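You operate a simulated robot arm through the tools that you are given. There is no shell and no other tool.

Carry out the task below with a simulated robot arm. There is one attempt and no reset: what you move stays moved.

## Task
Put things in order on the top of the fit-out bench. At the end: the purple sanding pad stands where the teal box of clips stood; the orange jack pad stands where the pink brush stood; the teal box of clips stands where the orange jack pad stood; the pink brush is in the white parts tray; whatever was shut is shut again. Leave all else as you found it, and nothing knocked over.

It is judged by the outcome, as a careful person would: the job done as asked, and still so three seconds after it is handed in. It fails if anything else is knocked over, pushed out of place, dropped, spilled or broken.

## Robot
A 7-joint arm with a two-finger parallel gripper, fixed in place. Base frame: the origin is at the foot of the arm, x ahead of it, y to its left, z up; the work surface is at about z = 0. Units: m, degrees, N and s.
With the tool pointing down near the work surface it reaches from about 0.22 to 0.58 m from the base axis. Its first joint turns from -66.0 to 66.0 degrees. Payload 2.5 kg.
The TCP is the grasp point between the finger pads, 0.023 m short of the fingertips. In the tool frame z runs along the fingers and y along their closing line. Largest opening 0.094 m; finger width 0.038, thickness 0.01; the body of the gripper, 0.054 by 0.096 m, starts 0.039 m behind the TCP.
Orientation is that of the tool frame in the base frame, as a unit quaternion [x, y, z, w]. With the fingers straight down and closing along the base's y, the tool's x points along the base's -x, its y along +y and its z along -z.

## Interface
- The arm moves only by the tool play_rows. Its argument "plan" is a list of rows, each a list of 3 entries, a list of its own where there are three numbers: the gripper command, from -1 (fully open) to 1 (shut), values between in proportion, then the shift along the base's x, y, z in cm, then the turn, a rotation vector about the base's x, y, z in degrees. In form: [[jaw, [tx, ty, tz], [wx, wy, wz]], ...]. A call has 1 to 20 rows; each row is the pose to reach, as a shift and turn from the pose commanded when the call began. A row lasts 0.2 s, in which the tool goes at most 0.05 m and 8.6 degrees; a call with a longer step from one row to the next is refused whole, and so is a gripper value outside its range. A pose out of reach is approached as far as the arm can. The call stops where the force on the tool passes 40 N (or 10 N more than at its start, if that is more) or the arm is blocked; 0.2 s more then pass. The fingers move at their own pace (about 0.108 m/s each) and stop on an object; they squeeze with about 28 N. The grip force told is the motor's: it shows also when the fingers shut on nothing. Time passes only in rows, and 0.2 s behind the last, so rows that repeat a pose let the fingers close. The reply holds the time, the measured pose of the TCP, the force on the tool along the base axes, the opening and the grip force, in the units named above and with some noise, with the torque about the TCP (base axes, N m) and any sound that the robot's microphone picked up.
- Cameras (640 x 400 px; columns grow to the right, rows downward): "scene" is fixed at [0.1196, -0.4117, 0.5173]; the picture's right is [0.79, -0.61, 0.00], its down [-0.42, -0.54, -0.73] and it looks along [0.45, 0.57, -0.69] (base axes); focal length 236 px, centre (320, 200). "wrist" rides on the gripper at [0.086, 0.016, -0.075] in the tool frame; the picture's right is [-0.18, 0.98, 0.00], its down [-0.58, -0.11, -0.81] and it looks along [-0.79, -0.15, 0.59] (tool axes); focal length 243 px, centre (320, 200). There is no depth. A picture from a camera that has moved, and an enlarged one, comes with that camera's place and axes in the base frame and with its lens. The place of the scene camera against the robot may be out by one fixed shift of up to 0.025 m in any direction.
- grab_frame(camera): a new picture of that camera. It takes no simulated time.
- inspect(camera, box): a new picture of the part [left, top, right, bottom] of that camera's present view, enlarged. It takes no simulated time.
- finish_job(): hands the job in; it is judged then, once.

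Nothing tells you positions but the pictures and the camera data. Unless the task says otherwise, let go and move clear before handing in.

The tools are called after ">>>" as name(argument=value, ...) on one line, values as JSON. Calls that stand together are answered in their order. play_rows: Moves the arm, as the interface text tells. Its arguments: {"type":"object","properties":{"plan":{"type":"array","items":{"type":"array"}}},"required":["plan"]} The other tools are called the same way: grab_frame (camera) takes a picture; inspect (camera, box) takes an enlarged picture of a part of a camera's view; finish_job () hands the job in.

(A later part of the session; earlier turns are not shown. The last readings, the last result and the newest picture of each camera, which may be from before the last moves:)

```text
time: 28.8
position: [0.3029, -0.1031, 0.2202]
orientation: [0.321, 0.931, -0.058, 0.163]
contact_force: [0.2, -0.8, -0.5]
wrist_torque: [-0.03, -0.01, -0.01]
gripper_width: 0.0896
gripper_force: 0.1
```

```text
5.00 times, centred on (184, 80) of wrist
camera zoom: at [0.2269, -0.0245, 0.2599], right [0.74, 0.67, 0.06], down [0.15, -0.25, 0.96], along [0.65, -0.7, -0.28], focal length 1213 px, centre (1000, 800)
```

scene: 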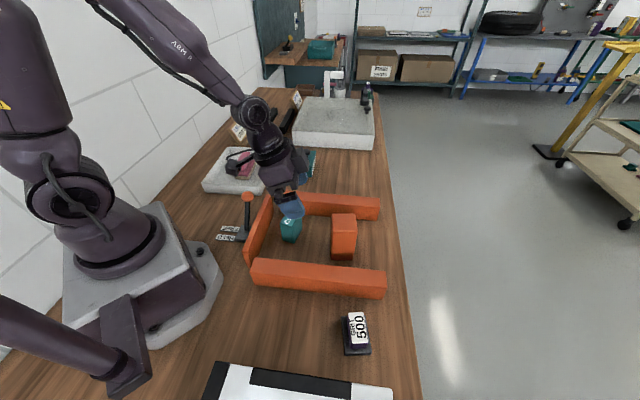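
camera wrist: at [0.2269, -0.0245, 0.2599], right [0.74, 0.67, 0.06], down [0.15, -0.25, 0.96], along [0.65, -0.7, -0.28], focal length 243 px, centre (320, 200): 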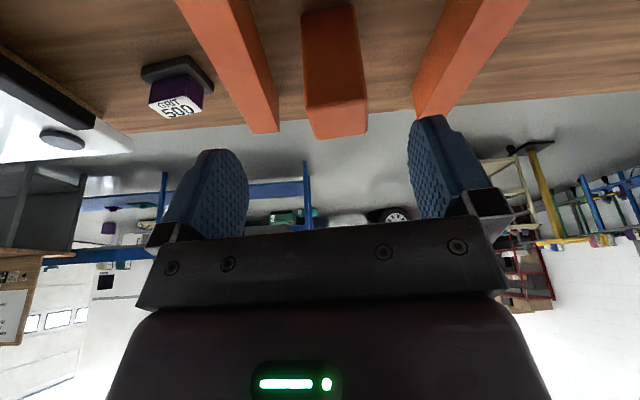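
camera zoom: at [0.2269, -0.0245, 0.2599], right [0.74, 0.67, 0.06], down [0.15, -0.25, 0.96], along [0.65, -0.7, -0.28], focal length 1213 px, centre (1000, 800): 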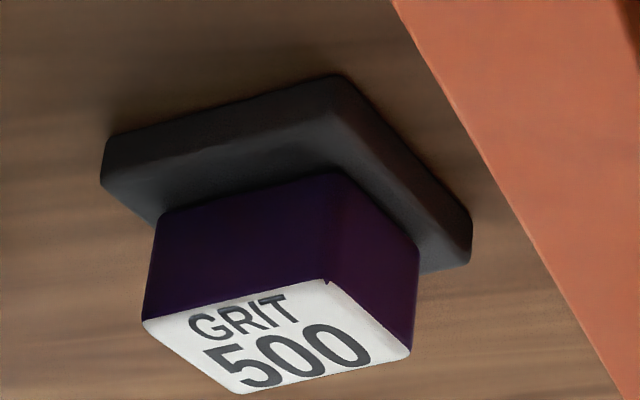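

Jack pad refined: centre (0.392, -0.167), 56 mm square, height ~0.114; purple pad: centre about (0.2745, -0.335), base ~68×47 mm. I move above the jack pad.

>>> play_rows(plan=[[-0.9, [3, -2.1, 0], [0, 0, 0]], [-0.9, [6, -4.2, 0], [0, 0, 0]], [-0.9, [9, -6.4, -1], [0, 0, 0]], [-0.9, [9, -6.4, -4], [0, 0, 0]], [-0.9, [9, -6.4, -4], [0, 0, 0]]])

>>> grab_frame(camera="wrist")

>>> inspect(camera="scene", box=[240, 150, 400, 270])

```text
time: 30.0
position: [0.3925, -0.166, 0.1793]
orientation: [0.32, 0.931, -0.058, 0.164]
contact_force: [-0.1, -0.2, 0.1]
wrist_torque: [-0.01, -0.01, 0.02]
gripper_width: 0.0892
gripper_force: 0.0
```

```text
taken
camera wrist: at [0.3175, -0.0886, 0.2199], right [0.74, 0.67, 0.06], down [0.15, -0.25, 0.96], along [0.65, -0.7, -0.28], focal length 243 px, centre (320, 200)
```

wrist: 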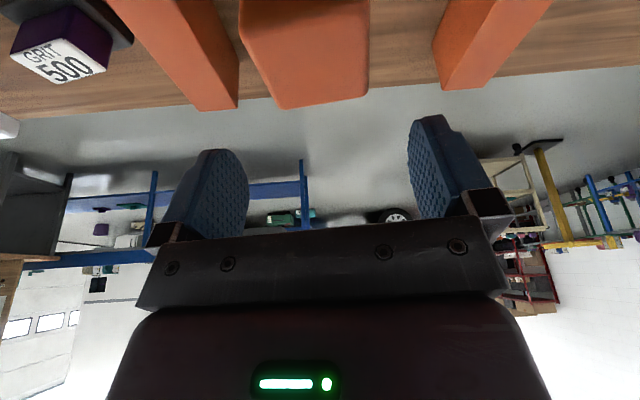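

```text
3.33 times, centred on (320, 210) of scene
camera zoom: at [0.1196, -0.4117, 0.5173], right [0.79, -0.61, 0.0], down [-0.42, -0.54, -0.73], along [0.45, 0.57, -0.69], focal length 786 px, centre (320, 167)
```

zoom: 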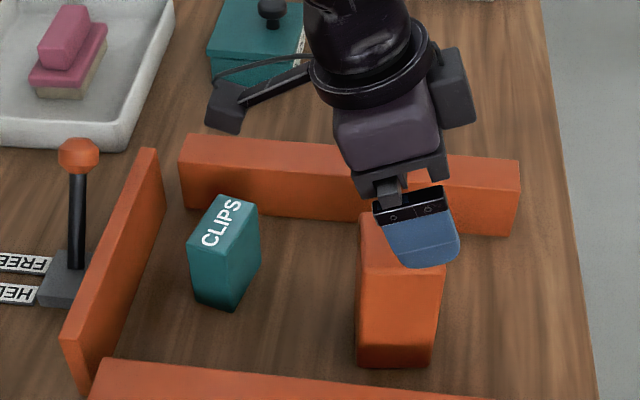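

Alignment is within ~2 mm. I descend around the upper part of the jack pad.

>>> play_rows(plan=[[-0.9, [0, 0, -3], [0, 0, 0]], [-0.9, [0, 0, -6], [0, 0, 0]], [-0.9, [0, 0, -8], [0, 0, 0]], [-0.9, [0, 0, -8.4], [0, 0, 0]], [-0.9, [0, 0, -8.4], [0, 0, 0]]])

>>> grab_frame(camera="wrist")

>>> inspect(camera="scene", box=[240, 150, 400, 270])

```text
time: 31.2
position: [0.3919, -0.1666, 0.0952]
orientation: [0.32, 0.931, -0.058, 0.164]
contact_force: [-0.4, 0.3, -0.7]
wrist_torque: [0.0, 0.0, -0.03]
gripper_width: 0.0895
gripper_force: 0.2
```

```text
taken
camera wrist: at [0.3169, -0.0886, 0.1353], right [0.74, 0.67, 0.06], down [0.15, -0.25, 0.96], along [0.65, -0.7, -0.28], focal length 243 px, centre (320, 200)
```

wrist: 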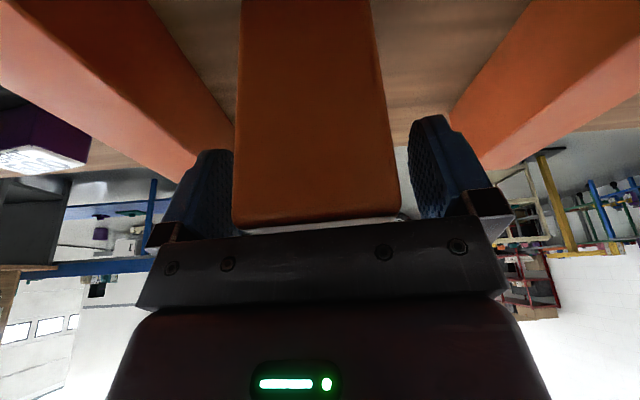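

```text
3.33 times, centred on (320, 210) of scene
camera zoom: at [0.1196, -0.4117, 0.5173], right [0.79, -0.61, 0.0], down [-0.42, -0.54, -0.73], along [0.45, 0.57, -0.69], focal length 786 px, centre (320, 167)
```

zoom: 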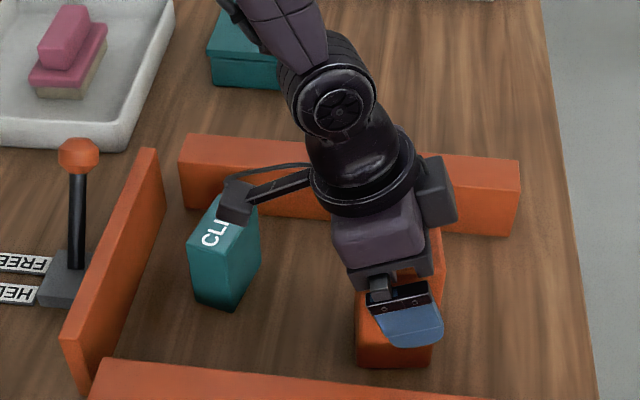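

The fingers straddle the block with its top below the palm. I close gradually.

>>> play_rows(plan=[[-0.4, [0, 0, 0], [0, 0, 0]], [0, [0, 0, 0], [0, 0, 0]], [1, [0, 0, 0], [0, 0, 0]], [1, [0, 0, 0], [0, 0, 0]], [1, [0, 0, 0], [0, 0, 0]]])

>>> play_rows(plan=[[1, [0, 0, 0.5], [0, 0, 0]], [1, [0, 0, 1.5], [0, 0, 0]], [1, [0, 0, 3], [0, 0, 0]], [1, [0, 0, 3], [0, 0, 0]]])

>>> inspect(camera="scene", box=[240, 150, 400, 270])

```text
time: 32.4
position: [0.3922, -0.1661, 0.0947]
orientation: [0.319, 0.932, -0.058, 0.163]
contact_force: [1.3, -0.5, 0.3]
wrist_torque: [0.1, -0.21, 0.02]
gripper_width: 0.058
gripper_force: 28.0
```

```text
time: 33.4
position: [0.3916, -0.167, 0.1246]
orientation: [0.32, 0.932, -0.058, 0.162]
contact_force: [0.1, -0.9, -2.6]
wrist_torque: [-0.02, -0.02, -0.01]
gripper_width: 0.058
gripper_force: 28.2
```

```text
3.33 times, centred on (320, 210) of scene
camera zoom: at [0.1196, -0.4117, 0.5173], right [0.79, -0.61, 0.0], down [-0.42, -0.54, -0.73], along [0.45, 0.57, -0.69], focal length 786 px, centre (320, 167)
```

zoom: 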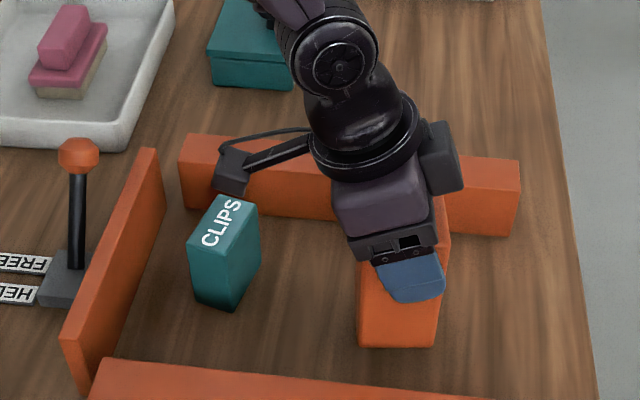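

The jack pad is lifted cleanly. I raise it above the rails and carry it to over the brush's old place, turning +75° so it lines up with where the brush lay.

>>> play_rows(plan=[[1, [0, 0, 3], [0, 0, 0]], [1, [0, 0, 7], [0, 0, 0]], [1, [1, 1, 8], [0, 0, 3]], [1, [3, 3, 8], [0, 0, 10]], [1, [5.5, 5.5, 8], [0, 0, 17]], [1, [8, 8, 8], [0, 0, 25]], [1, [10.5, 10.5, 8], [0, 0, 33]], [1, [13, 13, 8], [0, 0, 41]], [1, [15.5, 15.5, 8], [0, 0, 49]], [1, [17.5, 18, 8], [0, 0, 57]], [1, [19.5, 20.2, 8], [0, 0, 65]], [1, [21, 22, 8], [0, 0, 72]], [1, [22.4, 23.2, 8], [0, 0, 75]], [1, [22.4, 23.2, 8], [0, 0, 75]]])

>>> grab_frame(camera="wrist")

>>> grab_frame(camera="scene")

```text
time: 36.4
position: [0.6141, 0.0659, 0.2049]
orientation: [-0.313, 0.934, 0.054, 0.164]
contact_force: [0.3, 0.2, -2.9]
wrist_torque: [0.01, 0.0, 0.02]
gripper_width: 0.0579
gripper_force: 28.1
```

```text
taken
camera wrist: at [0.5196, 0.014, 0.2456], right [-0.45, 0.89, 0.06], down [0.28, 0.08, 0.96], along [0.85, 0.45, -0.28], focal length 243 px, centre (320, 200)
```

wrist: 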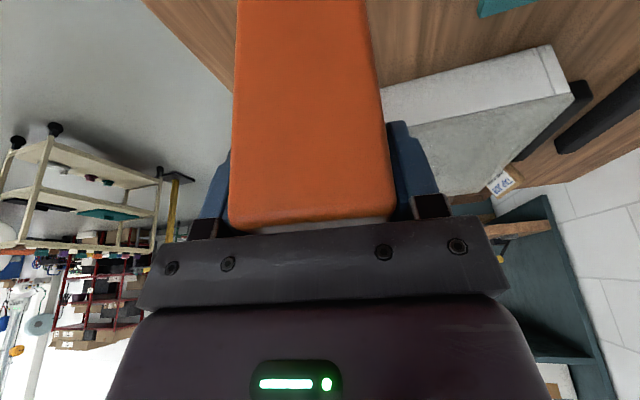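

```text
taken
```

scene: 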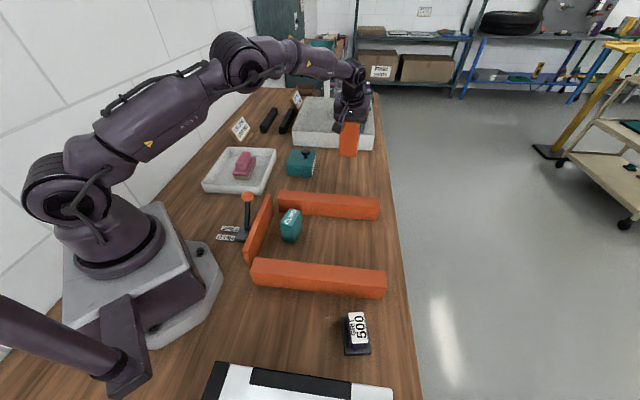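

The pad is upright above the brush's old place. I lower it, slowly at the end until it meets the bench.

>>> play_rows(plan=[[1, [0, 0, -3], [0, 0, 0]], [1, [0, 0, -6], [0, 0, 0]], [1, [0, 0, -8.5], [0, 0, 0]], [1, [0, 0, -9.8], [0, 0, 0]], [1, [0, 0, -10.3], [0, 0, 0]], [1, [0, 0, -10.3], [0, 0, 0]]])

>>> inspect(camera="scene", box=[280, 90, 420, 200])

>>> grab_frame(camera="wrist")

```text
time: 37.8
position: [0.6158, 0.0658, 0.1026]
orientation: [-0.313, 0.934, 0.054, 0.165]
contact_force: [0.0, -0.3, -3.2]
wrist_torque: [0.0, -0.01, 0.01]
gripper_width: 0.0579
gripper_force: 27.9
```

```text
3.64 times, centred on (350, 145) of scene
camera zoom: at [0.1196, -0.4117, 0.5173], right [0.79, -0.61, 0.0], down [-0.42, -0.54, -0.73], along [0.45, 0.57, -0.69], focal length 858 px, centre (211, 400)
```

zoom: 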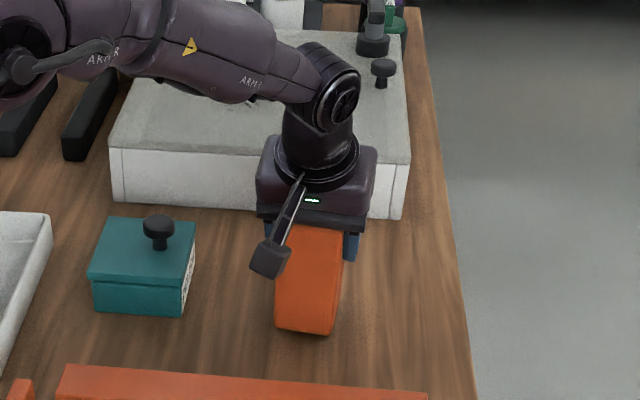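

```text
taken
camera wrist: at [0.5201, 0.0139, 0.1426], right [-0.45, 0.89, 0.06], down [0.28, 0.08, 0.96], along [0.85, 0.45, -0.28], focal length 243 px, centre (320, 200)
```

wrist: 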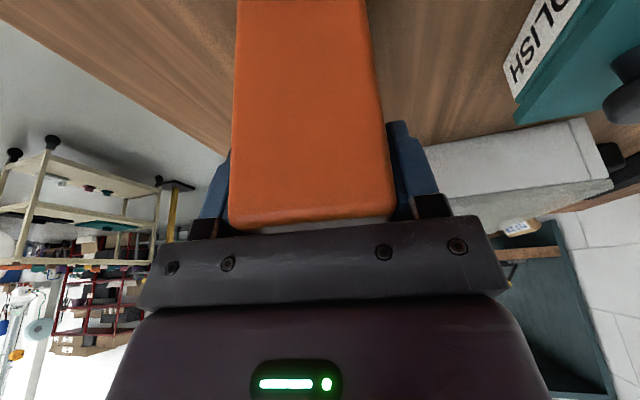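

Close to the bench now; I lower the last few millimetres in small steps.

>>> play_rows(plan=[[1, [0, 0, -0.25], [0, 0, 0]], [1, [0, 0, -0.5], [0, 0, 0]], [1, [0, 0, -0.6], [0, 0, 0]], [1, [0, 0, -0.6], [0, 0, 0]]])

```text
time: 38.8
position: [0.6164, 0.0634, 0.0955]
orientation: [-0.313, 0.934, 0.054, 0.165]
contact_force: [0.8, -0.4, -3.1]
wrist_torque: [0.04, -0.02, 0.03]
gripper_width: 0.0578
gripper_force: 27.6
```

>>> play_rows(plan=[[1, [0, 0, -0.1], [0, 0, 0]], [1, [0, 0, -0.2], [0, 0, 0]], [1, [0, 0, -0.2], [0, 0, 0]]])

```text
time: 39.6
position: [0.6162, 0.0647, 0.094]
orientation: [-0.312, 0.934, 0.054, 0.165]
contact_force: [-4.6, -0.7, 8.6]
wrist_torque: [0.11, 0.68, 0.11]
gripper_width: 0.0582
gripper_force: 28.3
```

The base has touched (about 12 N). I open the fingers gently to let it settle, then rise straight up.

>>> play_rows(plan=[[0.1, [0, 0, 0.05], [0, 0, 0]], [-0.3, [0, 0, 0.05], [0, 0, 0]], [-0.7, [0, 0, 0.05], [0, 0, 0]], [-0.9, [0, 0, 0.05], [0, 0, 0]], [-0.9, [0, 0, 0.05], [0, 0, 0]]])

>>> grab_frame(camera="wrist")

>>> inspect(camera="scene", box=[280, 90, 420, 200])

```text
time: 40.8
position: [0.6155, 0.0653, 0.0945]
orientation: [-0.312, 0.934, 0.053, 0.165]
contact_force: [-0.6, 0.4, 0.4]
wrist_torque: [0.0, 0.0, 0.01]
gripper_width: 0.0895
gripper_force: 0.0
```

```text
taken
camera wrist: at [0.5198, 0.0135, 0.1349], right [-0.45, 0.89, 0.06], down [0.28, 0.08, 0.96], along [0.85, 0.45, -0.28], focal length 243 px, centre (320, 200)
```

wrist: 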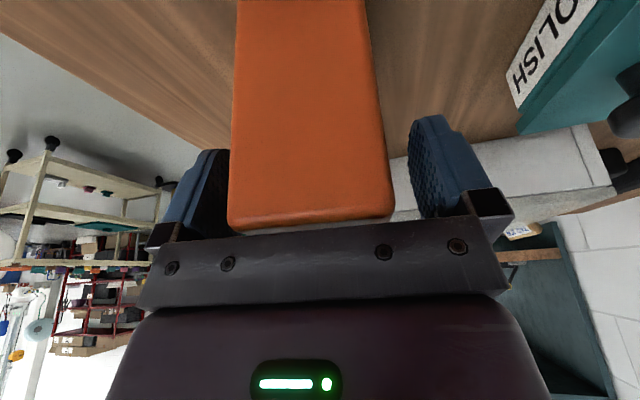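

```text
3.64 times, centred on (350, 145) of scene
camera zoom: at [0.1196, -0.4117, 0.5173], right [0.79, -0.61, 0.0], down [-0.42, -0.54, -0.73], along [0.45, 0.57, -0.69], focal length 858 px, centre (211, 400)
```

zoom: 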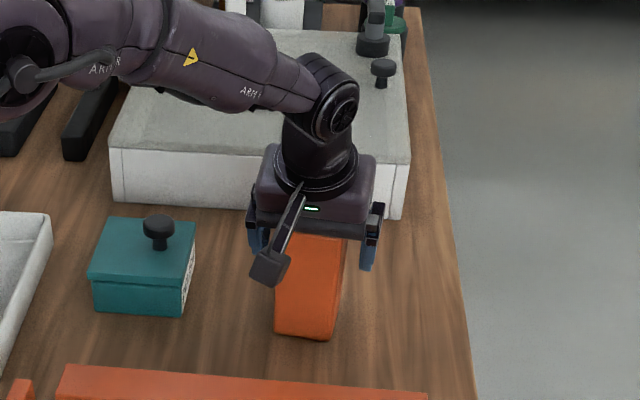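

The pad stands free. I rise straight up and away, then look.

>>> play_rows(plan=[[-0.9, [0, 0, 2], [0, 0, 0]], [-0.9, [0, 0, 5], [0, 0, 0]], [-0.9, [0, 0, 9], [0, 0, 0]], [-0.9, [-2, -1, 12], [0, 0, 0]], [-0.9, [-6, -3, 13], [0, 0, 0]], [-0.9, [-10, -5, 13], [0, 0, 0]], [-0.9, [-14, -6, 13], [0, 0, 0]], [-0.9, [-14, -6, 13], [0, 0, 0]]])

>>> grab_frame(camera="wrist")

>>> grab_frame(camera="scene")

```text
time: 42.6
position: [0.4753, 0.0058, 0.2245]
orientation: [-0.313, 0.934, 0.053, 0.165]
contact_force: [-0.2, -0.3, 0.2]
wrist_torque: [0.03, 0.02, 0.0]
gripper_width: 0.0896
gripper_force: 0.0
```

```text
taken
camera wrist: at [0.3792, -0.0459, 0.2651], right [-0.45, 0.89, 0.06], down [0.28, 0.08, 0.96], along [0.85, 0.45, -0.28], focal length 243 px, centre (320, 200)
```

wrist: 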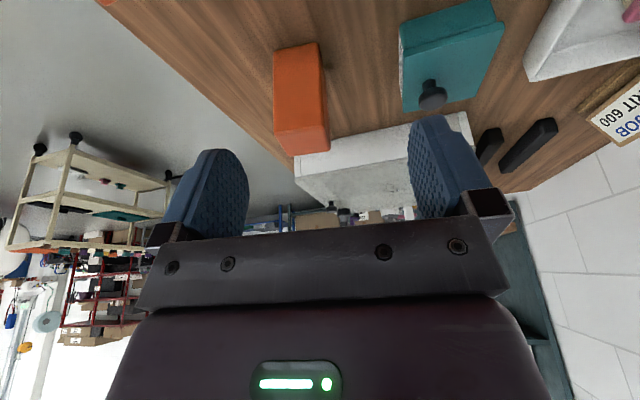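

```text
taken
```

scene: 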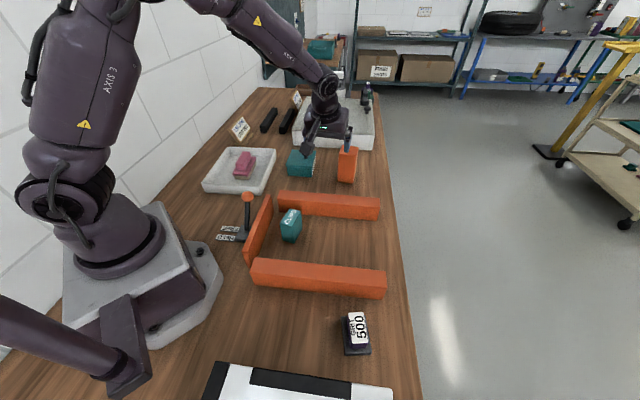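

The jack pad stands where the brush was (≈0.616, 0.064). Next the clips box: I straighten the tool to vertical and take a viewing position behind it.

>>> play_rows(plan=[[-0.57, [-3, -1, 0], [-4.02, 5.32, 0]], [-0.57, [-6.5, -2, 0], [-8.04, 10.64, 0]], [-0.57, [-10, -3.5, 0], [-12.05, 15.96, 0]], [-0.57, [-14, -5, 0], [-12.05, 15.96, 0]], [-0.57, [-17.5, -6.5, 0], [-12.05, 15.96, 0]], [-0.57, [-20.5, -7.6, 0], [-12.05, 15.96, 0]], [-0.57, [-20.5, -7.6, 0], [-12.05, 15.96, 0]]])

>>> play_rows(plan=[[-0.57, [0, 0, 0], [0, 0, -6.3]], [-0.57, [0, 0, 0], [0, 0, -6.3]]])

>>> grab_frame(camera="wrist")

>>> inspect(camera="wrist", box=[200, 0, 440, 150])

```text
time: 44.2
position: [0.2698, -0.072, 0.2247]
orientation: [-0.319, 0.948, -0.002, 0.001]
contact_force: [0.4, -0.6, -0.7]
wrist_torque: [-0.05, 0.0, -0.01]
gripper_width: 0.0738
gripper_force: 0.1
```

```text
time: 44.8
position: [0.2712, -0.0716, 0.225]
orientation: [-0.265, 0.964, -0.001, 0.001]
contact_force: [0.5, -0.3, 0.0]
wrist_torque: [0.0, 0.03, 0.01]
gripper_width: 0.0737
gripper_force: 0.2
```

```text
taken
camera wrist: at [0.1874, -0.1019, 0.2997], right [-0.34, 0.94, 0.0], down [0.55, 0.21, 0.81], along [0.76, 0.28, -0.59], focal length 243 px, centre (320, 200)
```

wrist: 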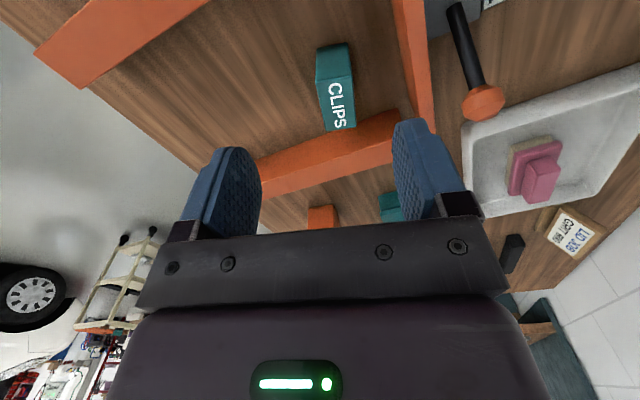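

```text
2.67 times, centred on (320, 75) of wrist
camera zoom: at [0.1874, -0.1019, 0.2997], right [-0.34, 0.94, 0.0], down [0.55, 0.21, 0.81], along [0.76, 0.28, -0.59], focal length 647 px, centre (320, 533)
```

zoom: 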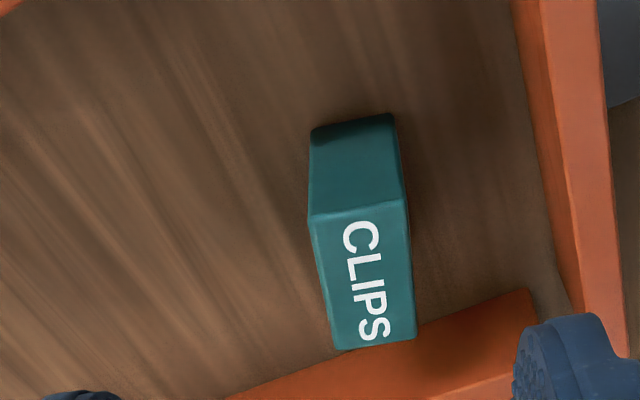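

The clips box measures 57×35×74 mm, centred at (0.318, -0.0355), aligned with the gripper at yaw ~31°. I move over it and then descend.

>>> play_rows(plan=[[-0.57, [3, 2, -2], [0, 0, 0]], [-0.57, [4.73, 3.58, -6], [0, 0, 0]], [-0.57, [4.73, 3.58, -9.5], [0, 0, 0]], [-0.57, [4.73, 3.58, -9.5], [0, 0, 0]]])

>>> grab_frame(camera="wrist")

>>> inspect(camera="scene", box=[210, 150, 370, 270])

```text
time: 45.8
position: [0.3181, -0.0361, 0.1295]
orientation: [-0.264, 0.964, -0.002, 0.0]
contact_force: [-0.3, -0.2, -0.1]
wrist_torque: [-0.02, 0.02, 0.03]
gripper_width: 0.0738
gripper_force: 0.0
```

```text
taken
camera wrist: at [0.2347, -0.067, 0.2039], right [-0.34, 0.94, 0.0], down [0.55, 0.21, 0.81], along [0.76, 0.28, -0.59], focal length 243 px, centre (320, 200)
```

wrist: 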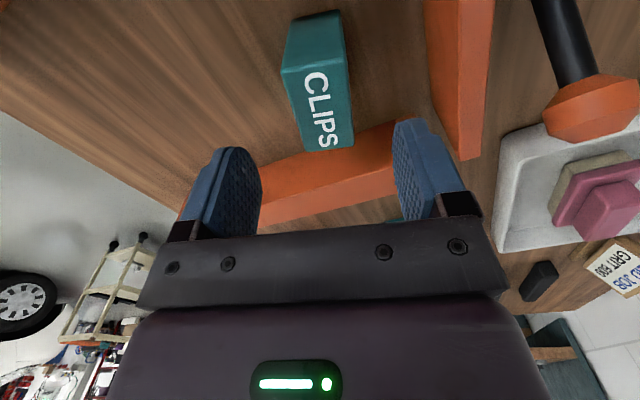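

```text
3.33 times, centred on (290, 210) of scene
camera zoom: at [0.1196, -0.4117, 0.5173], right [0.79, -0.61, 0.0], down [-0.42, -0.54, -0.73], along [0.45, 0.57, -0.69], focal length 786 px, centre (420, 167)
```

zoom: 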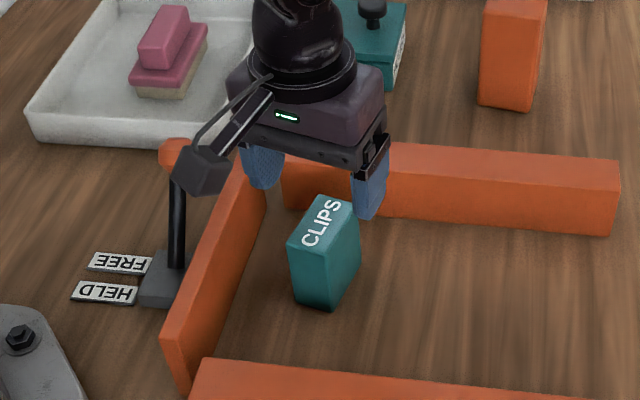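

Well centred. I descend and grip the clips box.

>>> play_rows(plan=[[-0.57, [0, 0, -3], [0, 0, 0]], [-0.57, [0, 0, -6], [0, 0, 0]], [-0.57, [0, 0, -8], [0, 0, 0]], [-0.57, [0, 0, -8.1], [0, 0, 0]], [0, [0, 0, -8.1], [0, 0, 0]], [1, [0, 0, -8.1], [0, 0, 0]], [1, [0, 0, -8.1], [0, 0, 0]], [1, [0, 0, -8.1], [0, 0, 0]]])

>>> grab_frame(camera="wrist")

>>> inspect(camera="scene", box=[210, 150, 370, 270])

```text
time: 47.6
position: [0.3188, -0.0365, 0.0484]
orientation: [-0.266, 0.964, -0.001, 0.001]
contact_force: [0.3, -0.5, 0.0]
wrist_torque: [-0.02, 0.01, -0.02]
gripper_width: 0.0356
gripper_force: 27.5
```

```text
taken
camera wrist: at [0.2345, -0.0661, 0.1232], right [-0.34, 0.94, 0.0], down [0.55, 0.21, 0.81], along [0.76, 0.28, -0.59], focal length 243 px, centre (320, 200)
```

wrist: 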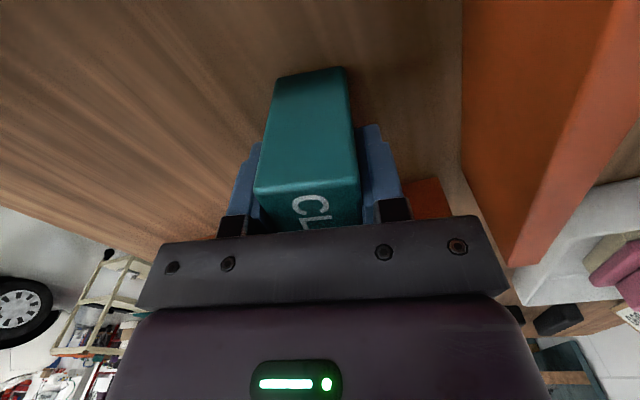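

```text
3.33 times, centred on (290, 210) of scene
camera zoom: at [0.1196, -0.4117, 0.5173], right [0.79, -0.61, 0.0], down [-0.42, -0.54, -0.73], along [0.45, 0.57, -0.69], focal length 786 px, centre (420, 167)
```

zoom: 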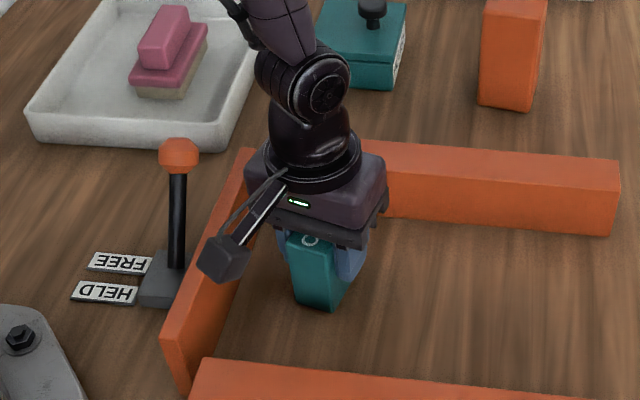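

Gripped (3.6 cm). I lift it and carry it to the jack pad's old spot at (0.392, -0.167), then lower most of the way.

>>> play_rows(plan=[[1, [0, 0, 1], [0, 0, 0]], [1, [0, 0, 4], [0, 0, 0]], [1, [0, 0, 8], [0, 0, 0]], [1, [1, -2, 10.5], [0, 0, 0]], [1, [3, -5.5, 11], [0, 0, 0]], [1, [5, -9, 11], [0, 0, 0]], [1, [7, -12.3, 11], [0, 0, 0]], [1, [7.4, -13.1, 11], [0, 0, 0]], [1, [7.4, -13.1, 9], [0, 0, 0]], [1, [7.4, -13.1, 5], [0, 0, 0]], [1, [7.4, -13.1, 2], [0, 0, 0]], [1, [7.4, -13.1, 0.9], [0, 0, 0]], [1, [7.4, -13.1, 0.9], [0, 0, 0]]])

>>> grab_frame(camera="wrist")

>>> inspect(camera="scene", box=[240, 160, 400, 280])

```text
time: 50.4
position: [0.392, -0.1662, 0.0572]
orientation: [-0.264, 0.964, -0.003, 0.0]
contact_force: [0.5, -1.4, -1.6]
wrist_torque: [0.0, -0.01, 0.0]
gripper_width: 0.0355
gripper_force: 27.5
```

```text
taken
camera wrist: at [0.309, -0.1971, 0.1322], right [-0.34, 0.94, 0.0], down [0.55, 0.21, 0.81], along [0.76, 0.28, -0.59], focal length 243 px, centre (320, 200)
```

wrist: 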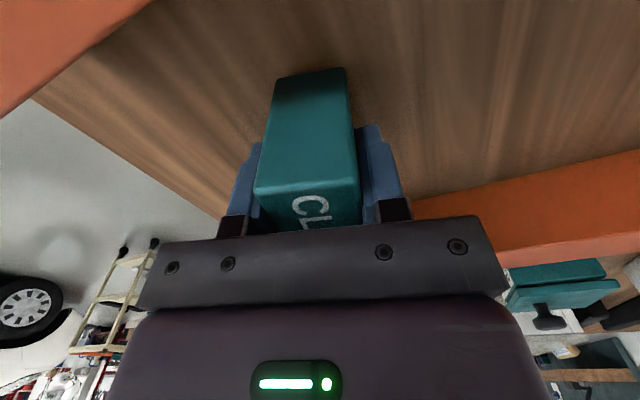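

```text
3.33 times, centred on (320, 220) of scene
camera zoom: at [0.1196, -0.4117, 0.5173], right [0.79, -0.61, 0.0], down [-0.42, -0.54, -0.73], along [0.45, 0.57, -0.69], focal length 786 px, centre (320, 133)
```

zoom: 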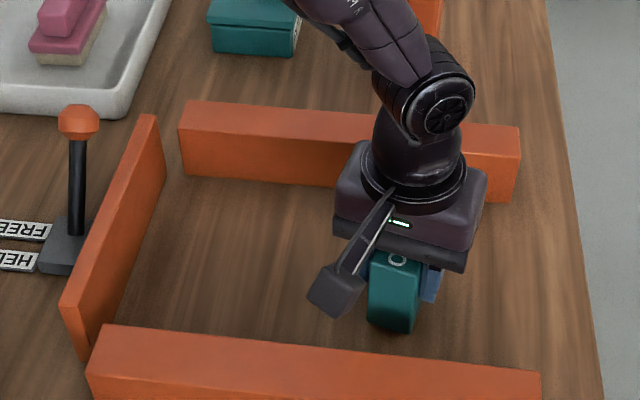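

It is right over the spot, about 9 mm up. I lower in small steps until it touches.

>>> play_rows(plan=[[1, [0, 0, -0.3], [0, 0, 0]], [1, [0, 0, -0.6], [0, 0, 0]], [1, [0, 0, -0.85], [0, 0, 0]], [1, [0, 0, -0.85], [0, 0, 0]]])

```text
time: 51.4
position: [0.3915, -0.1678, 0.0488]
orientation: [-0.265, 0.964, -0.002, 0.001]
contact_force: [0.3, 0.1, -1.2]
wrist_torque: [-0.01, 0.01, 0.01]
gripper_width: 0.036
gripper_force: 27.9
```

>>> play_rows(plan=[[1, [0, 0, -0.1], [0, 0, 0]], [1, [0, 0, -0.2], [0, 0, 0]], [1, [0, 0, -0.2], [0, 0, 0]]])

```text
time: 52.2
position: [0.3938, -0.1662, 0.0474]
orientation: [-0.267, 0.964, -0.002, 0.0]
contact_force: [-8.6, 2.7, 20.9]
wrist_torque: [0.24, 0.24, 0.08]
gripper_width: 0.0358
gripper_force: 28.0
```

It has touched the bench (about 21 N). I ease off, open modestly, and rise straight up.

>>> play_rows(plan=[[1, [0, 0, 0.1], [0, 0, 0]], [0.1, [0, 0, 0.1], [0, 0, 0]], [-0.3, [0, 0, 0.1], [0, 0, 0]], [-0.57, [0, 0, 0.1], [0, 0, 0]], [-0.57, [0, 0, 0.1], [0, 0, 0]], [-0.57, [0, 0, 3], [0, 0, 0]], [-0.57, [0, 0, 7], [0, 0, 0]], [-0.57, [0, 0, 11], [0, 0, 0]], [-0.57, [-2, 1, 15], [0, 0, 0]], [-0.57, [-5, 4, 17], [0, 0, 0]], [-0.57, [-8, 7, 17], [0, 0, 0]], [-0.57, [-8, 7, 17], [0, 0, 0]]])

>>> grab_frame(camera="wrist")

>>> grab_frame(camera="scene")

```text
time: 54.8
position: [0.31, -0.0957, 0.2164]
orientation: [-0.264, 0.964, -0.003, 0.0]
contact_force: [0.1, 0.8, 0.5]
wrist_torque: [0.02, 0.03, -0.02]
gripper_width: 0.0737
gripper_force: 0.1
```

```text
taken
camera wrist: at [0.2274, -0.1259, 0.2922], right [-0.34, 0.94, 0.0], down [0.55, 0.21, 0.81], along [0.76, 0.28, -0.59], focal length 243 px, centre (320, 200)
```

wrist: 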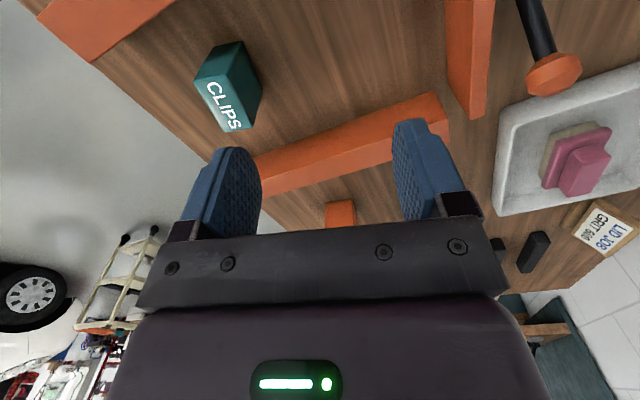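

```text
taken
```

scene: 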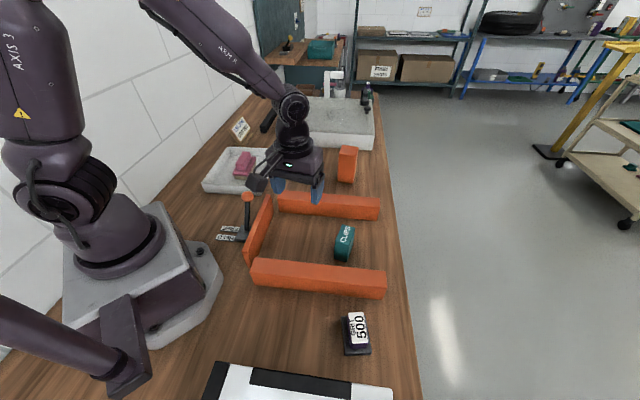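

The clips box stands in the jack pad's old place. Now the purple sanding pad: I turn to yaw -34° and take a viewing position near it.

>>> play_rows(plan=[[-0.9, [-0.5, -1, 0.5], [0, 0, -7]], [-0.9, [-1, -3, 0.5], [0, 0, -15]], [-0.9, [-2, -5, 0.5], [0, 0, -23]], [-0.9, [-3, -7, 0.5], [0, 0, -31]], [-0.9, [-4, -9, 0.5], [0, 0, -39]], [-0.9, [-5, -11, 0.5], [0, 0, -47]], [-0.9, [-6, -13, 0.5], [0, 0, -55]], [-0.9, [-7, -14.4, 0.5], [0, 0, -63]], [-0.9, [-7, -14.4, 0.5], [0, 0, -64.6]], [-0.9, [-7, -14.4, 0.5], [0, 0, -64.6]]])

>>> grab_frame(camera="wrist")

>>> inspect(camera="wrist", box=[180, 0, 420, 150])

```text
time: 57.0
position: [0.2423, -0.2403, 0.2218]
orientation: [0.292, 0.957, -0.002, 0.0]
contact_force: [0.2, 0.8, -1.2]
wrist_torque: [0.0, 0.01, 0.01]
gripper_width: 0.0895
gripper_force: 0.1
```

```text
taken
camera wrist: at [0.1786, -0.179, 0.2973], right [0.7, 0.71, 0.0], down [0.42, -0.41, 0.81], along [0.57, -0.57, -0.59], focal length 243 px, centre (320, 200)
```

wrist: 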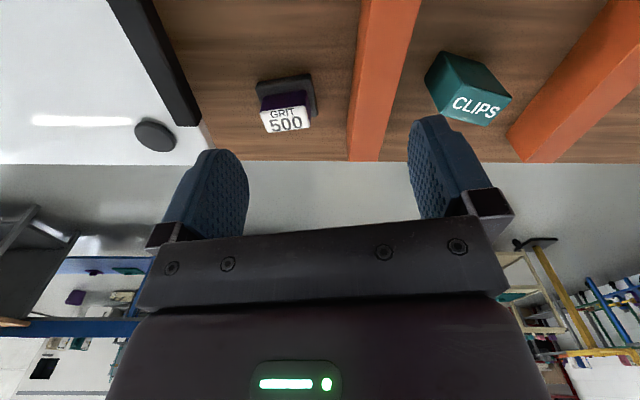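

```text
2.67 times, centred on (300, 75) of wrist
camera zoom: at [0.1786, -0.179, 0.2973], right [0.7, 0.71, 0.0], down [0.42, -0.41, 0.81], along [0.57, -0.57, -0.59], focal length 647 px, centre (373, 533)
```

zoom: 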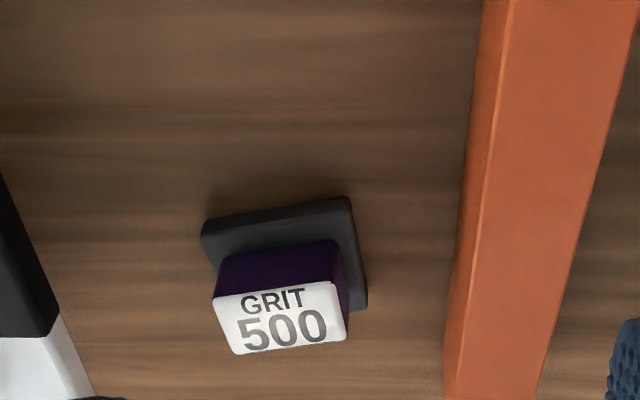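

The purple pad is centred at (0.276, -0.332), body about 54×29 mm, top at ~0.05, long axis ~55°. I move over it.

>>> play_rows(plan=[[-0.9, [1.2, -3.2, -3], [0, 0, -1]], [-0.9, [2.5, -6.5, -6], [0, 0, -1]], [-0.9, [3.4, -9.15, -9], [0, 0, -1]], [-0.9, [3.4, -9.15, -10.2], [0, 0, -1]], [-0.9, [3.4, -9.15, -10.2], [0, 0, -1]]])

>>> grab_frame(camera="wrist")

>>> inspect(camera="scene", box=[240, 250, 440, 400])

```text
time: 58.2
position: [0.276, -0.3324, 0.1199]
orientation: [0.299, 0.954, -0.001, 0.0]
contact_force: [0.0, 0.9, 0.4]
wrist_torque: [0.02, -0.01, -0.01]
gripper_width: 0.0893
gripper_force: 0.0
```

```text
taken
camera wrist: at [0.2138, -0.2693, 0.1952], right [0.71, 0.7, 0.0], down [0.42, -0.42, 0.81], along [0.56, -0.58, -0.59], focal length 243 px, centre (320, 200)
```

wrist: 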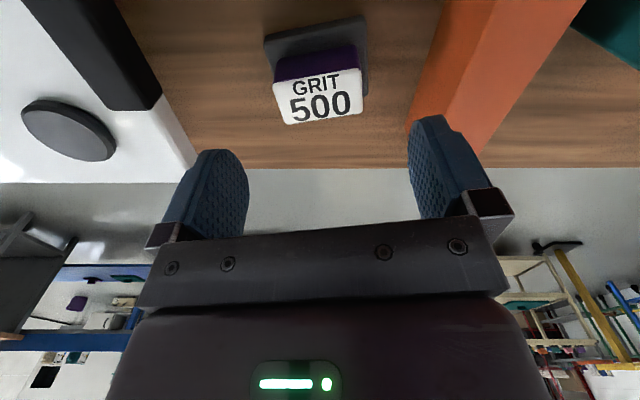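

```text
2.67 times, centred on (340, 325) of scene
camera zoom: at [0.1196, -0.4117, 0.5173], right [0.79, -0.61, 0.0], down [-0.42, -0.54, -0.73], along [0.45, 0.57, -0.69], focal length 629 px, centre (267, -133)
```

zoom: 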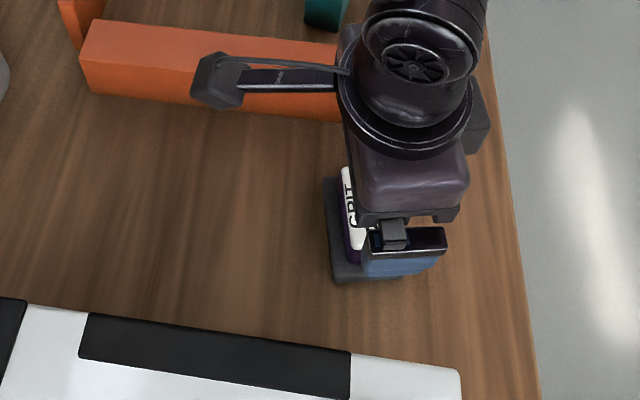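

Label centre lies within a millimetre of the tool axis. I descend to grip the purple body above its base plate.

>>> play_rows(plan=[[-0.9, [0, 0, -3], [0, 0, 0]], [-0.9, [0, 0, -6], [0, 0, 0]], [-0.9, [0, 0, -7.4], [0, 0, 0]], [-0.9, [0, 0, -7.8], [0, 0, 0]], [-0.9, [0, 0, -7.8], [0, 0, 0]]])

>>> grab_frame(camera="wrist")

```text
time: 59.4
position: [0.2768, -0.3325, 0.0415]
orientation: [0.301, 0.954, -0.002, 0.0]
contact_force: [0.0, 0.5, 0.1]
wrist_torque: [-0.03, 0.01, 0.0]
gripper_width: 0.0892
gripper_force: 0.0
```

```text
taken
camera wrist: at [0.2138, -0.2697, 0.1165], right [0.71, 0.7, 0.0], down [0.42, -0.42, 0.81], along [0.56, -0.58, -0.59], focal length 243 px, centre (320, 200)
```

wrist: 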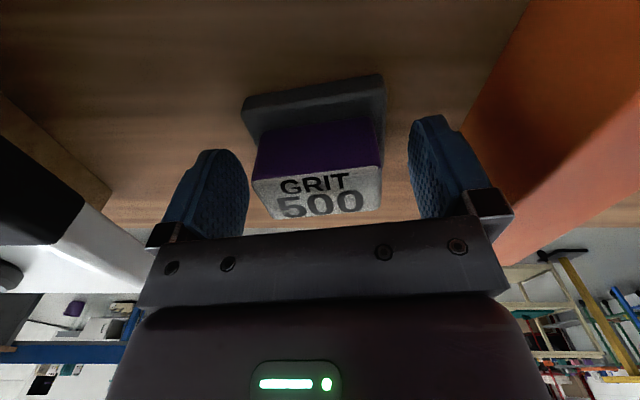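

Positioned; I close on the purple body and lift a little to check.

>>> play_rows(plan=[[-0.4, [0, 0, 0], [0, 0, 0]], [0, [0, 0, 0], [0, 0, 0]], [1, [0, 0, 0], [0, 0, 0]], [1, [0, 0, 0], [0, 0, 0]], [1, [0, 0, 0], [0, 0, 0]]])

>>> play_rows(plan=[[1, [0, 0, 0.5], [0, 0, 0]], [1, [0, 0, 2], [0, 0, 0]], [1, [0, 0, 5], [0, 0, 0]], [1, [0, 0, 9], [0, 0, 0]], [1, [0, 0, 12], [0, 0, 0]], [1, [0, 0, 12], [0, 0, 0]]])

>>> grab_frame(camera="wrist")

>>> grab_frame(camera="scene")

```text
time: 60.6
position: [0.2758, -0.3318, 0.041]
orientation: [0.299, 0.954, -0.002, 0.0]
contact_force: [-1.0, -0.7, -0.7]
wrist_torque: [0.01, -0.03, -0.01]
gripper_width: 0.0554
gripper_force: 28.8
```

```text
time: 62.0
position: [0.2759, -0.3314, 0.163]
orientation: [0.299, 0.954, -0.001, 0.0]
contact_force: [-0.7, -0.3, -0.4]
wrist_torque: [0.01, -0.03, 0.02]
gripper_width: 0.0554
gripper_force: 28.0
```

```text
taken
camera wrist: at [0.2139, -0.2686, 0.2367], right [0.71, 0.7, 0.0], down [0.42, -0.42, 0.81], along [0.56, -0.58, -0.59], focal length 243 px, centre (320, 200)
```

wrist: 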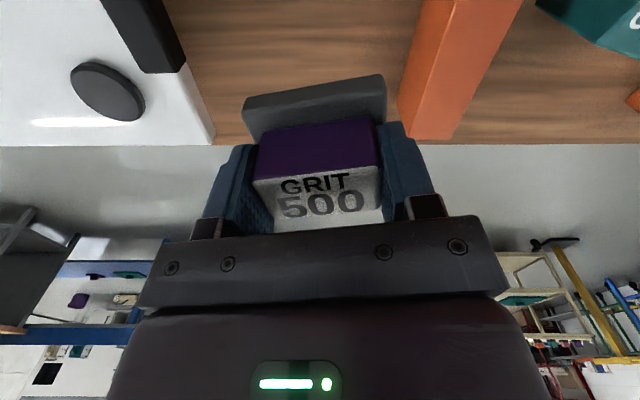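

```text
taken
```

scene: 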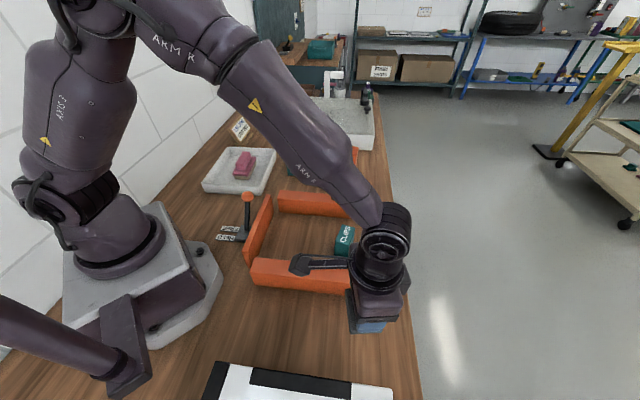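

The sanding pad is held level. I carry it high over the rail to the clips box's old spot (0.3185, -0.036), turning to yaw +30° for clearance from the lever.

>>> play_rows(plan=[[1, [0, 1, 2], [0, 0, 0]], [1, [0.5, 4, 3], [0, 0, 7]], [1, [1, 7.5, 3], [0, 0, 15]], [1, [1.5, 11, 3], [0, 0, 23]], [1, [2, 14.5, 3], [0, 0, 31]], [1, [2.5, 18, 3], [0, 0, 39]], [1, [3, 21.5, 3], [0, 0, 47]], [1, [3.5, 25, 3], [0, 0, 55]], [1, [4, 28, 3], [0, 0, 62]], [1, [4.25, 29.6, 3], [0, 0, 65]], [1, [4.25, 29.6, 3], [0, 0, 65]]])

>>> grab_frame(camera="wrist")

>>> grab_frame(camera="scene")

```text
time: 64.4
position: [0.319, -0.035, 0.1931]
orientation: [-0.26, 0.966, -0.001, 0.0]
contact_force: [-1.1, -0.3, -0.8]
wrist_torque: [0.01, -0.04, 0.02]
gripper_width: 0.0553
gripper_force: 28.1
```

```text
taken
camera wrist: at [0.235, -0.0655, 0.2673], right [-0.34, 0.94, 0.0], down [0.56, 0.2, 0.81], along [0.76, 0.27, -0.59], focal length 243 px, centre (320, 200)
```

wrist: 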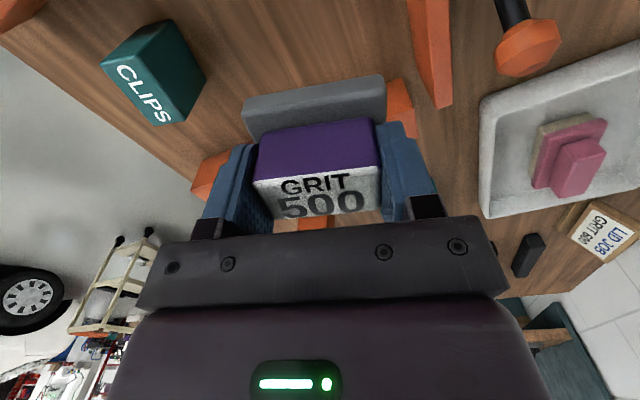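

```text
taken
```

scene: 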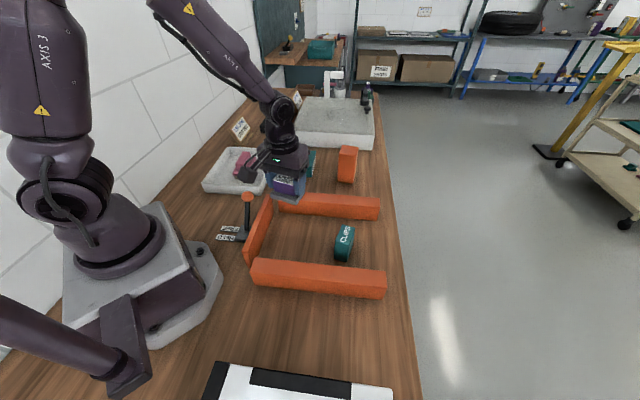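

It is over the clips box's former spot. I lower to just above the bench and check clearances.

>>> play_rows(plan=[[1, [0, 0, -4], [0, 0, 0]], [1, [0, 0, -8], [0, 0, 0]], [1, [0, 0, -12], [0, 0, 0]], [1, [0, 0, -14.3], [0, 0, 0]], [1, [0, 0, -14.3], [0, 0, 0]]])

>>> grab_frame(camera="wrist")

>>> inspect(camera="scene", box=[210, 150, 370, 270])

```text
time: 65.6
position: [0.3199, -0.0361, 0.0494]
orientation: [-0.26, 0.966, -0.001, 0.0]
contact_force: [-0.2, 0.1, 0.2]
wrist_torque: [0.01, 0.0, 0.03]
gripper_width: 0.0554
gripper_force: 28.0
```

```text
taken
camera wrist: at [0.2363, -0.0656, 0.1234], right [-0.33, 0.94, 0.0], down [0.56, 0.2, 0.81], along [0.76, 0.27, -0.59], focal length 243 px, centre (320, 200)
```

wrist: 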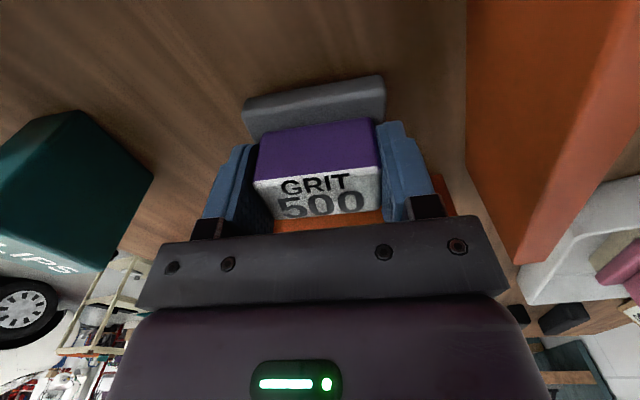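

```text
3.33 times, centred on (290, 210) of scene
camera zoom: at [0.1196, -0.4117, 0.5173], right [0.79, -0.61, 0.0], down [-0.42, -0.54, -0.73], along [0.45, 0.57, -0.69], focal length 786 px, centre (420, 167)
```

zoom: 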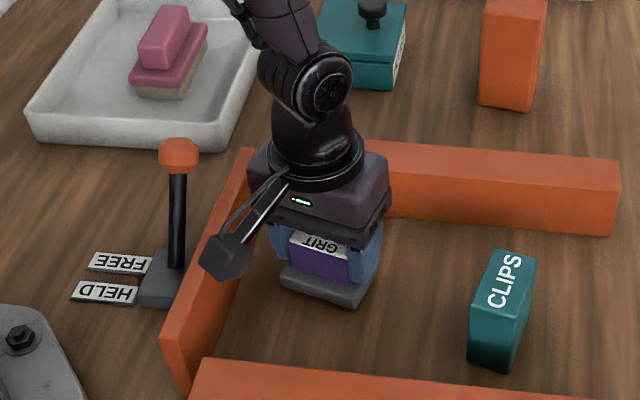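

Clear all round. I lower the final millimetres.

>>> play_rows(plan=[[1, [0, 0, -0.3], [0, 0, 0]], [1, [0, 0, -0.6], [0, 0, 0]], [1, [0, 0, -0.75], [0, 0, 0]], [1, [0, 0, -0.75], [0, 0, 0]]])

```text
time: 66.6
position: [0.3195, -0.0356, 0.0426]
orientation: [-0.261, 0.965, -0.002, 0.0]
contact_force: [-3.3, 1.1, 15.5]
wrist_torque: [0.24, 0.21, 0.05]
gripper_width: 0.0553
gripper_force: 28.4
```

It has touched down (about 15 N). I ease off, open, and rise clear.

>>> play_rows(plan=[[1, [0, 0, 0.08], [0, 0, 0]], [0, [0, 0, 0.08], [0, 0, 0]], [-0.4, [0, 0, 0.08], [0, 0, 0]], [-0.7, [0, 0, 0.08], [0, 0, 0]], [-0.7, [0, 0, 0.08], [0, 0, 0]], [-0.7, [0, 0, 2.5], [0, 0, 0]], [-0.7, [0, 0, 6], [0, 0, 0]], [-0.7, [0, 0, 10], [0, 0, 0]], [-0.7, [0, 0, 14], [0, 0, 0]], [-0.7, [0, 0, 18], [0, 0, 0]], [-0.7, [0, 0, 22], [0, 0, 0]], [-0.7, [0, 0, 25], [0, 0, 0]], [-0.7, [0, 0, 25], [0, 0, 0]]])

>>> grab_frame(camera="wrist")

>>> grab_frame(camera="scene")

>>> inspect(camera="scene", box=[200, 140, 400, 280])

```text
time: 69.4
position: [0.3203, -0.0357, 0.2902]
orientation: [-0.261, 0.965, -0.002, 0.001]
contact_force: [0.7, 0.9, -0.4]
wrist_torque: [0.01, 0.0, 0.03]
gripper_width: 0.0798
gripper_force: 0.1
```

```text
taken
camera wrist: at [0.2354, -0.0651, 0.3661], right [-0.33, 0.94, 0.0], down [0.56, 0.2, 0.81], along [0.76, 0.27, -0.59], focal length 243 px, centre (320, 200)
```

wrist: 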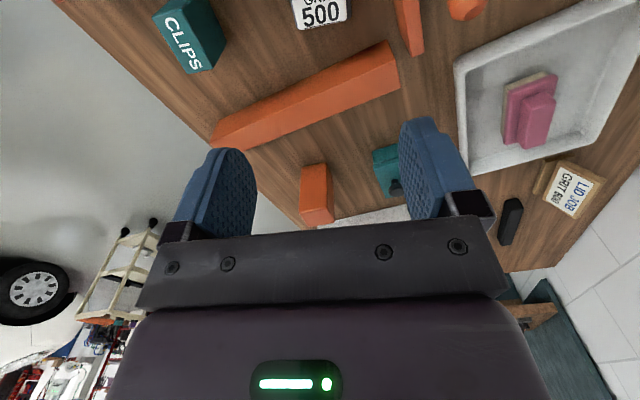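

```text
taken
```

scene: 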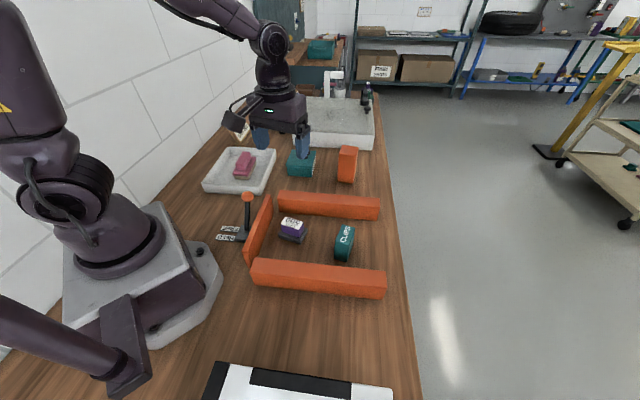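

```text
2.86 times, centred on (300, 210) of scene
camera zoom: at [0.1196, -0.4117, 0.5173], right [0.79, -0.61, 0.0], down [-0.42, -0.54, -0.73], along [0.45, 0.57, -0.69], focal length 674 px, centre (377, 171)
```

zoom: 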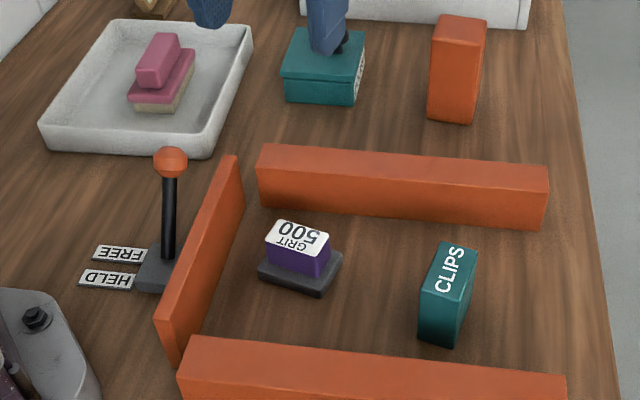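

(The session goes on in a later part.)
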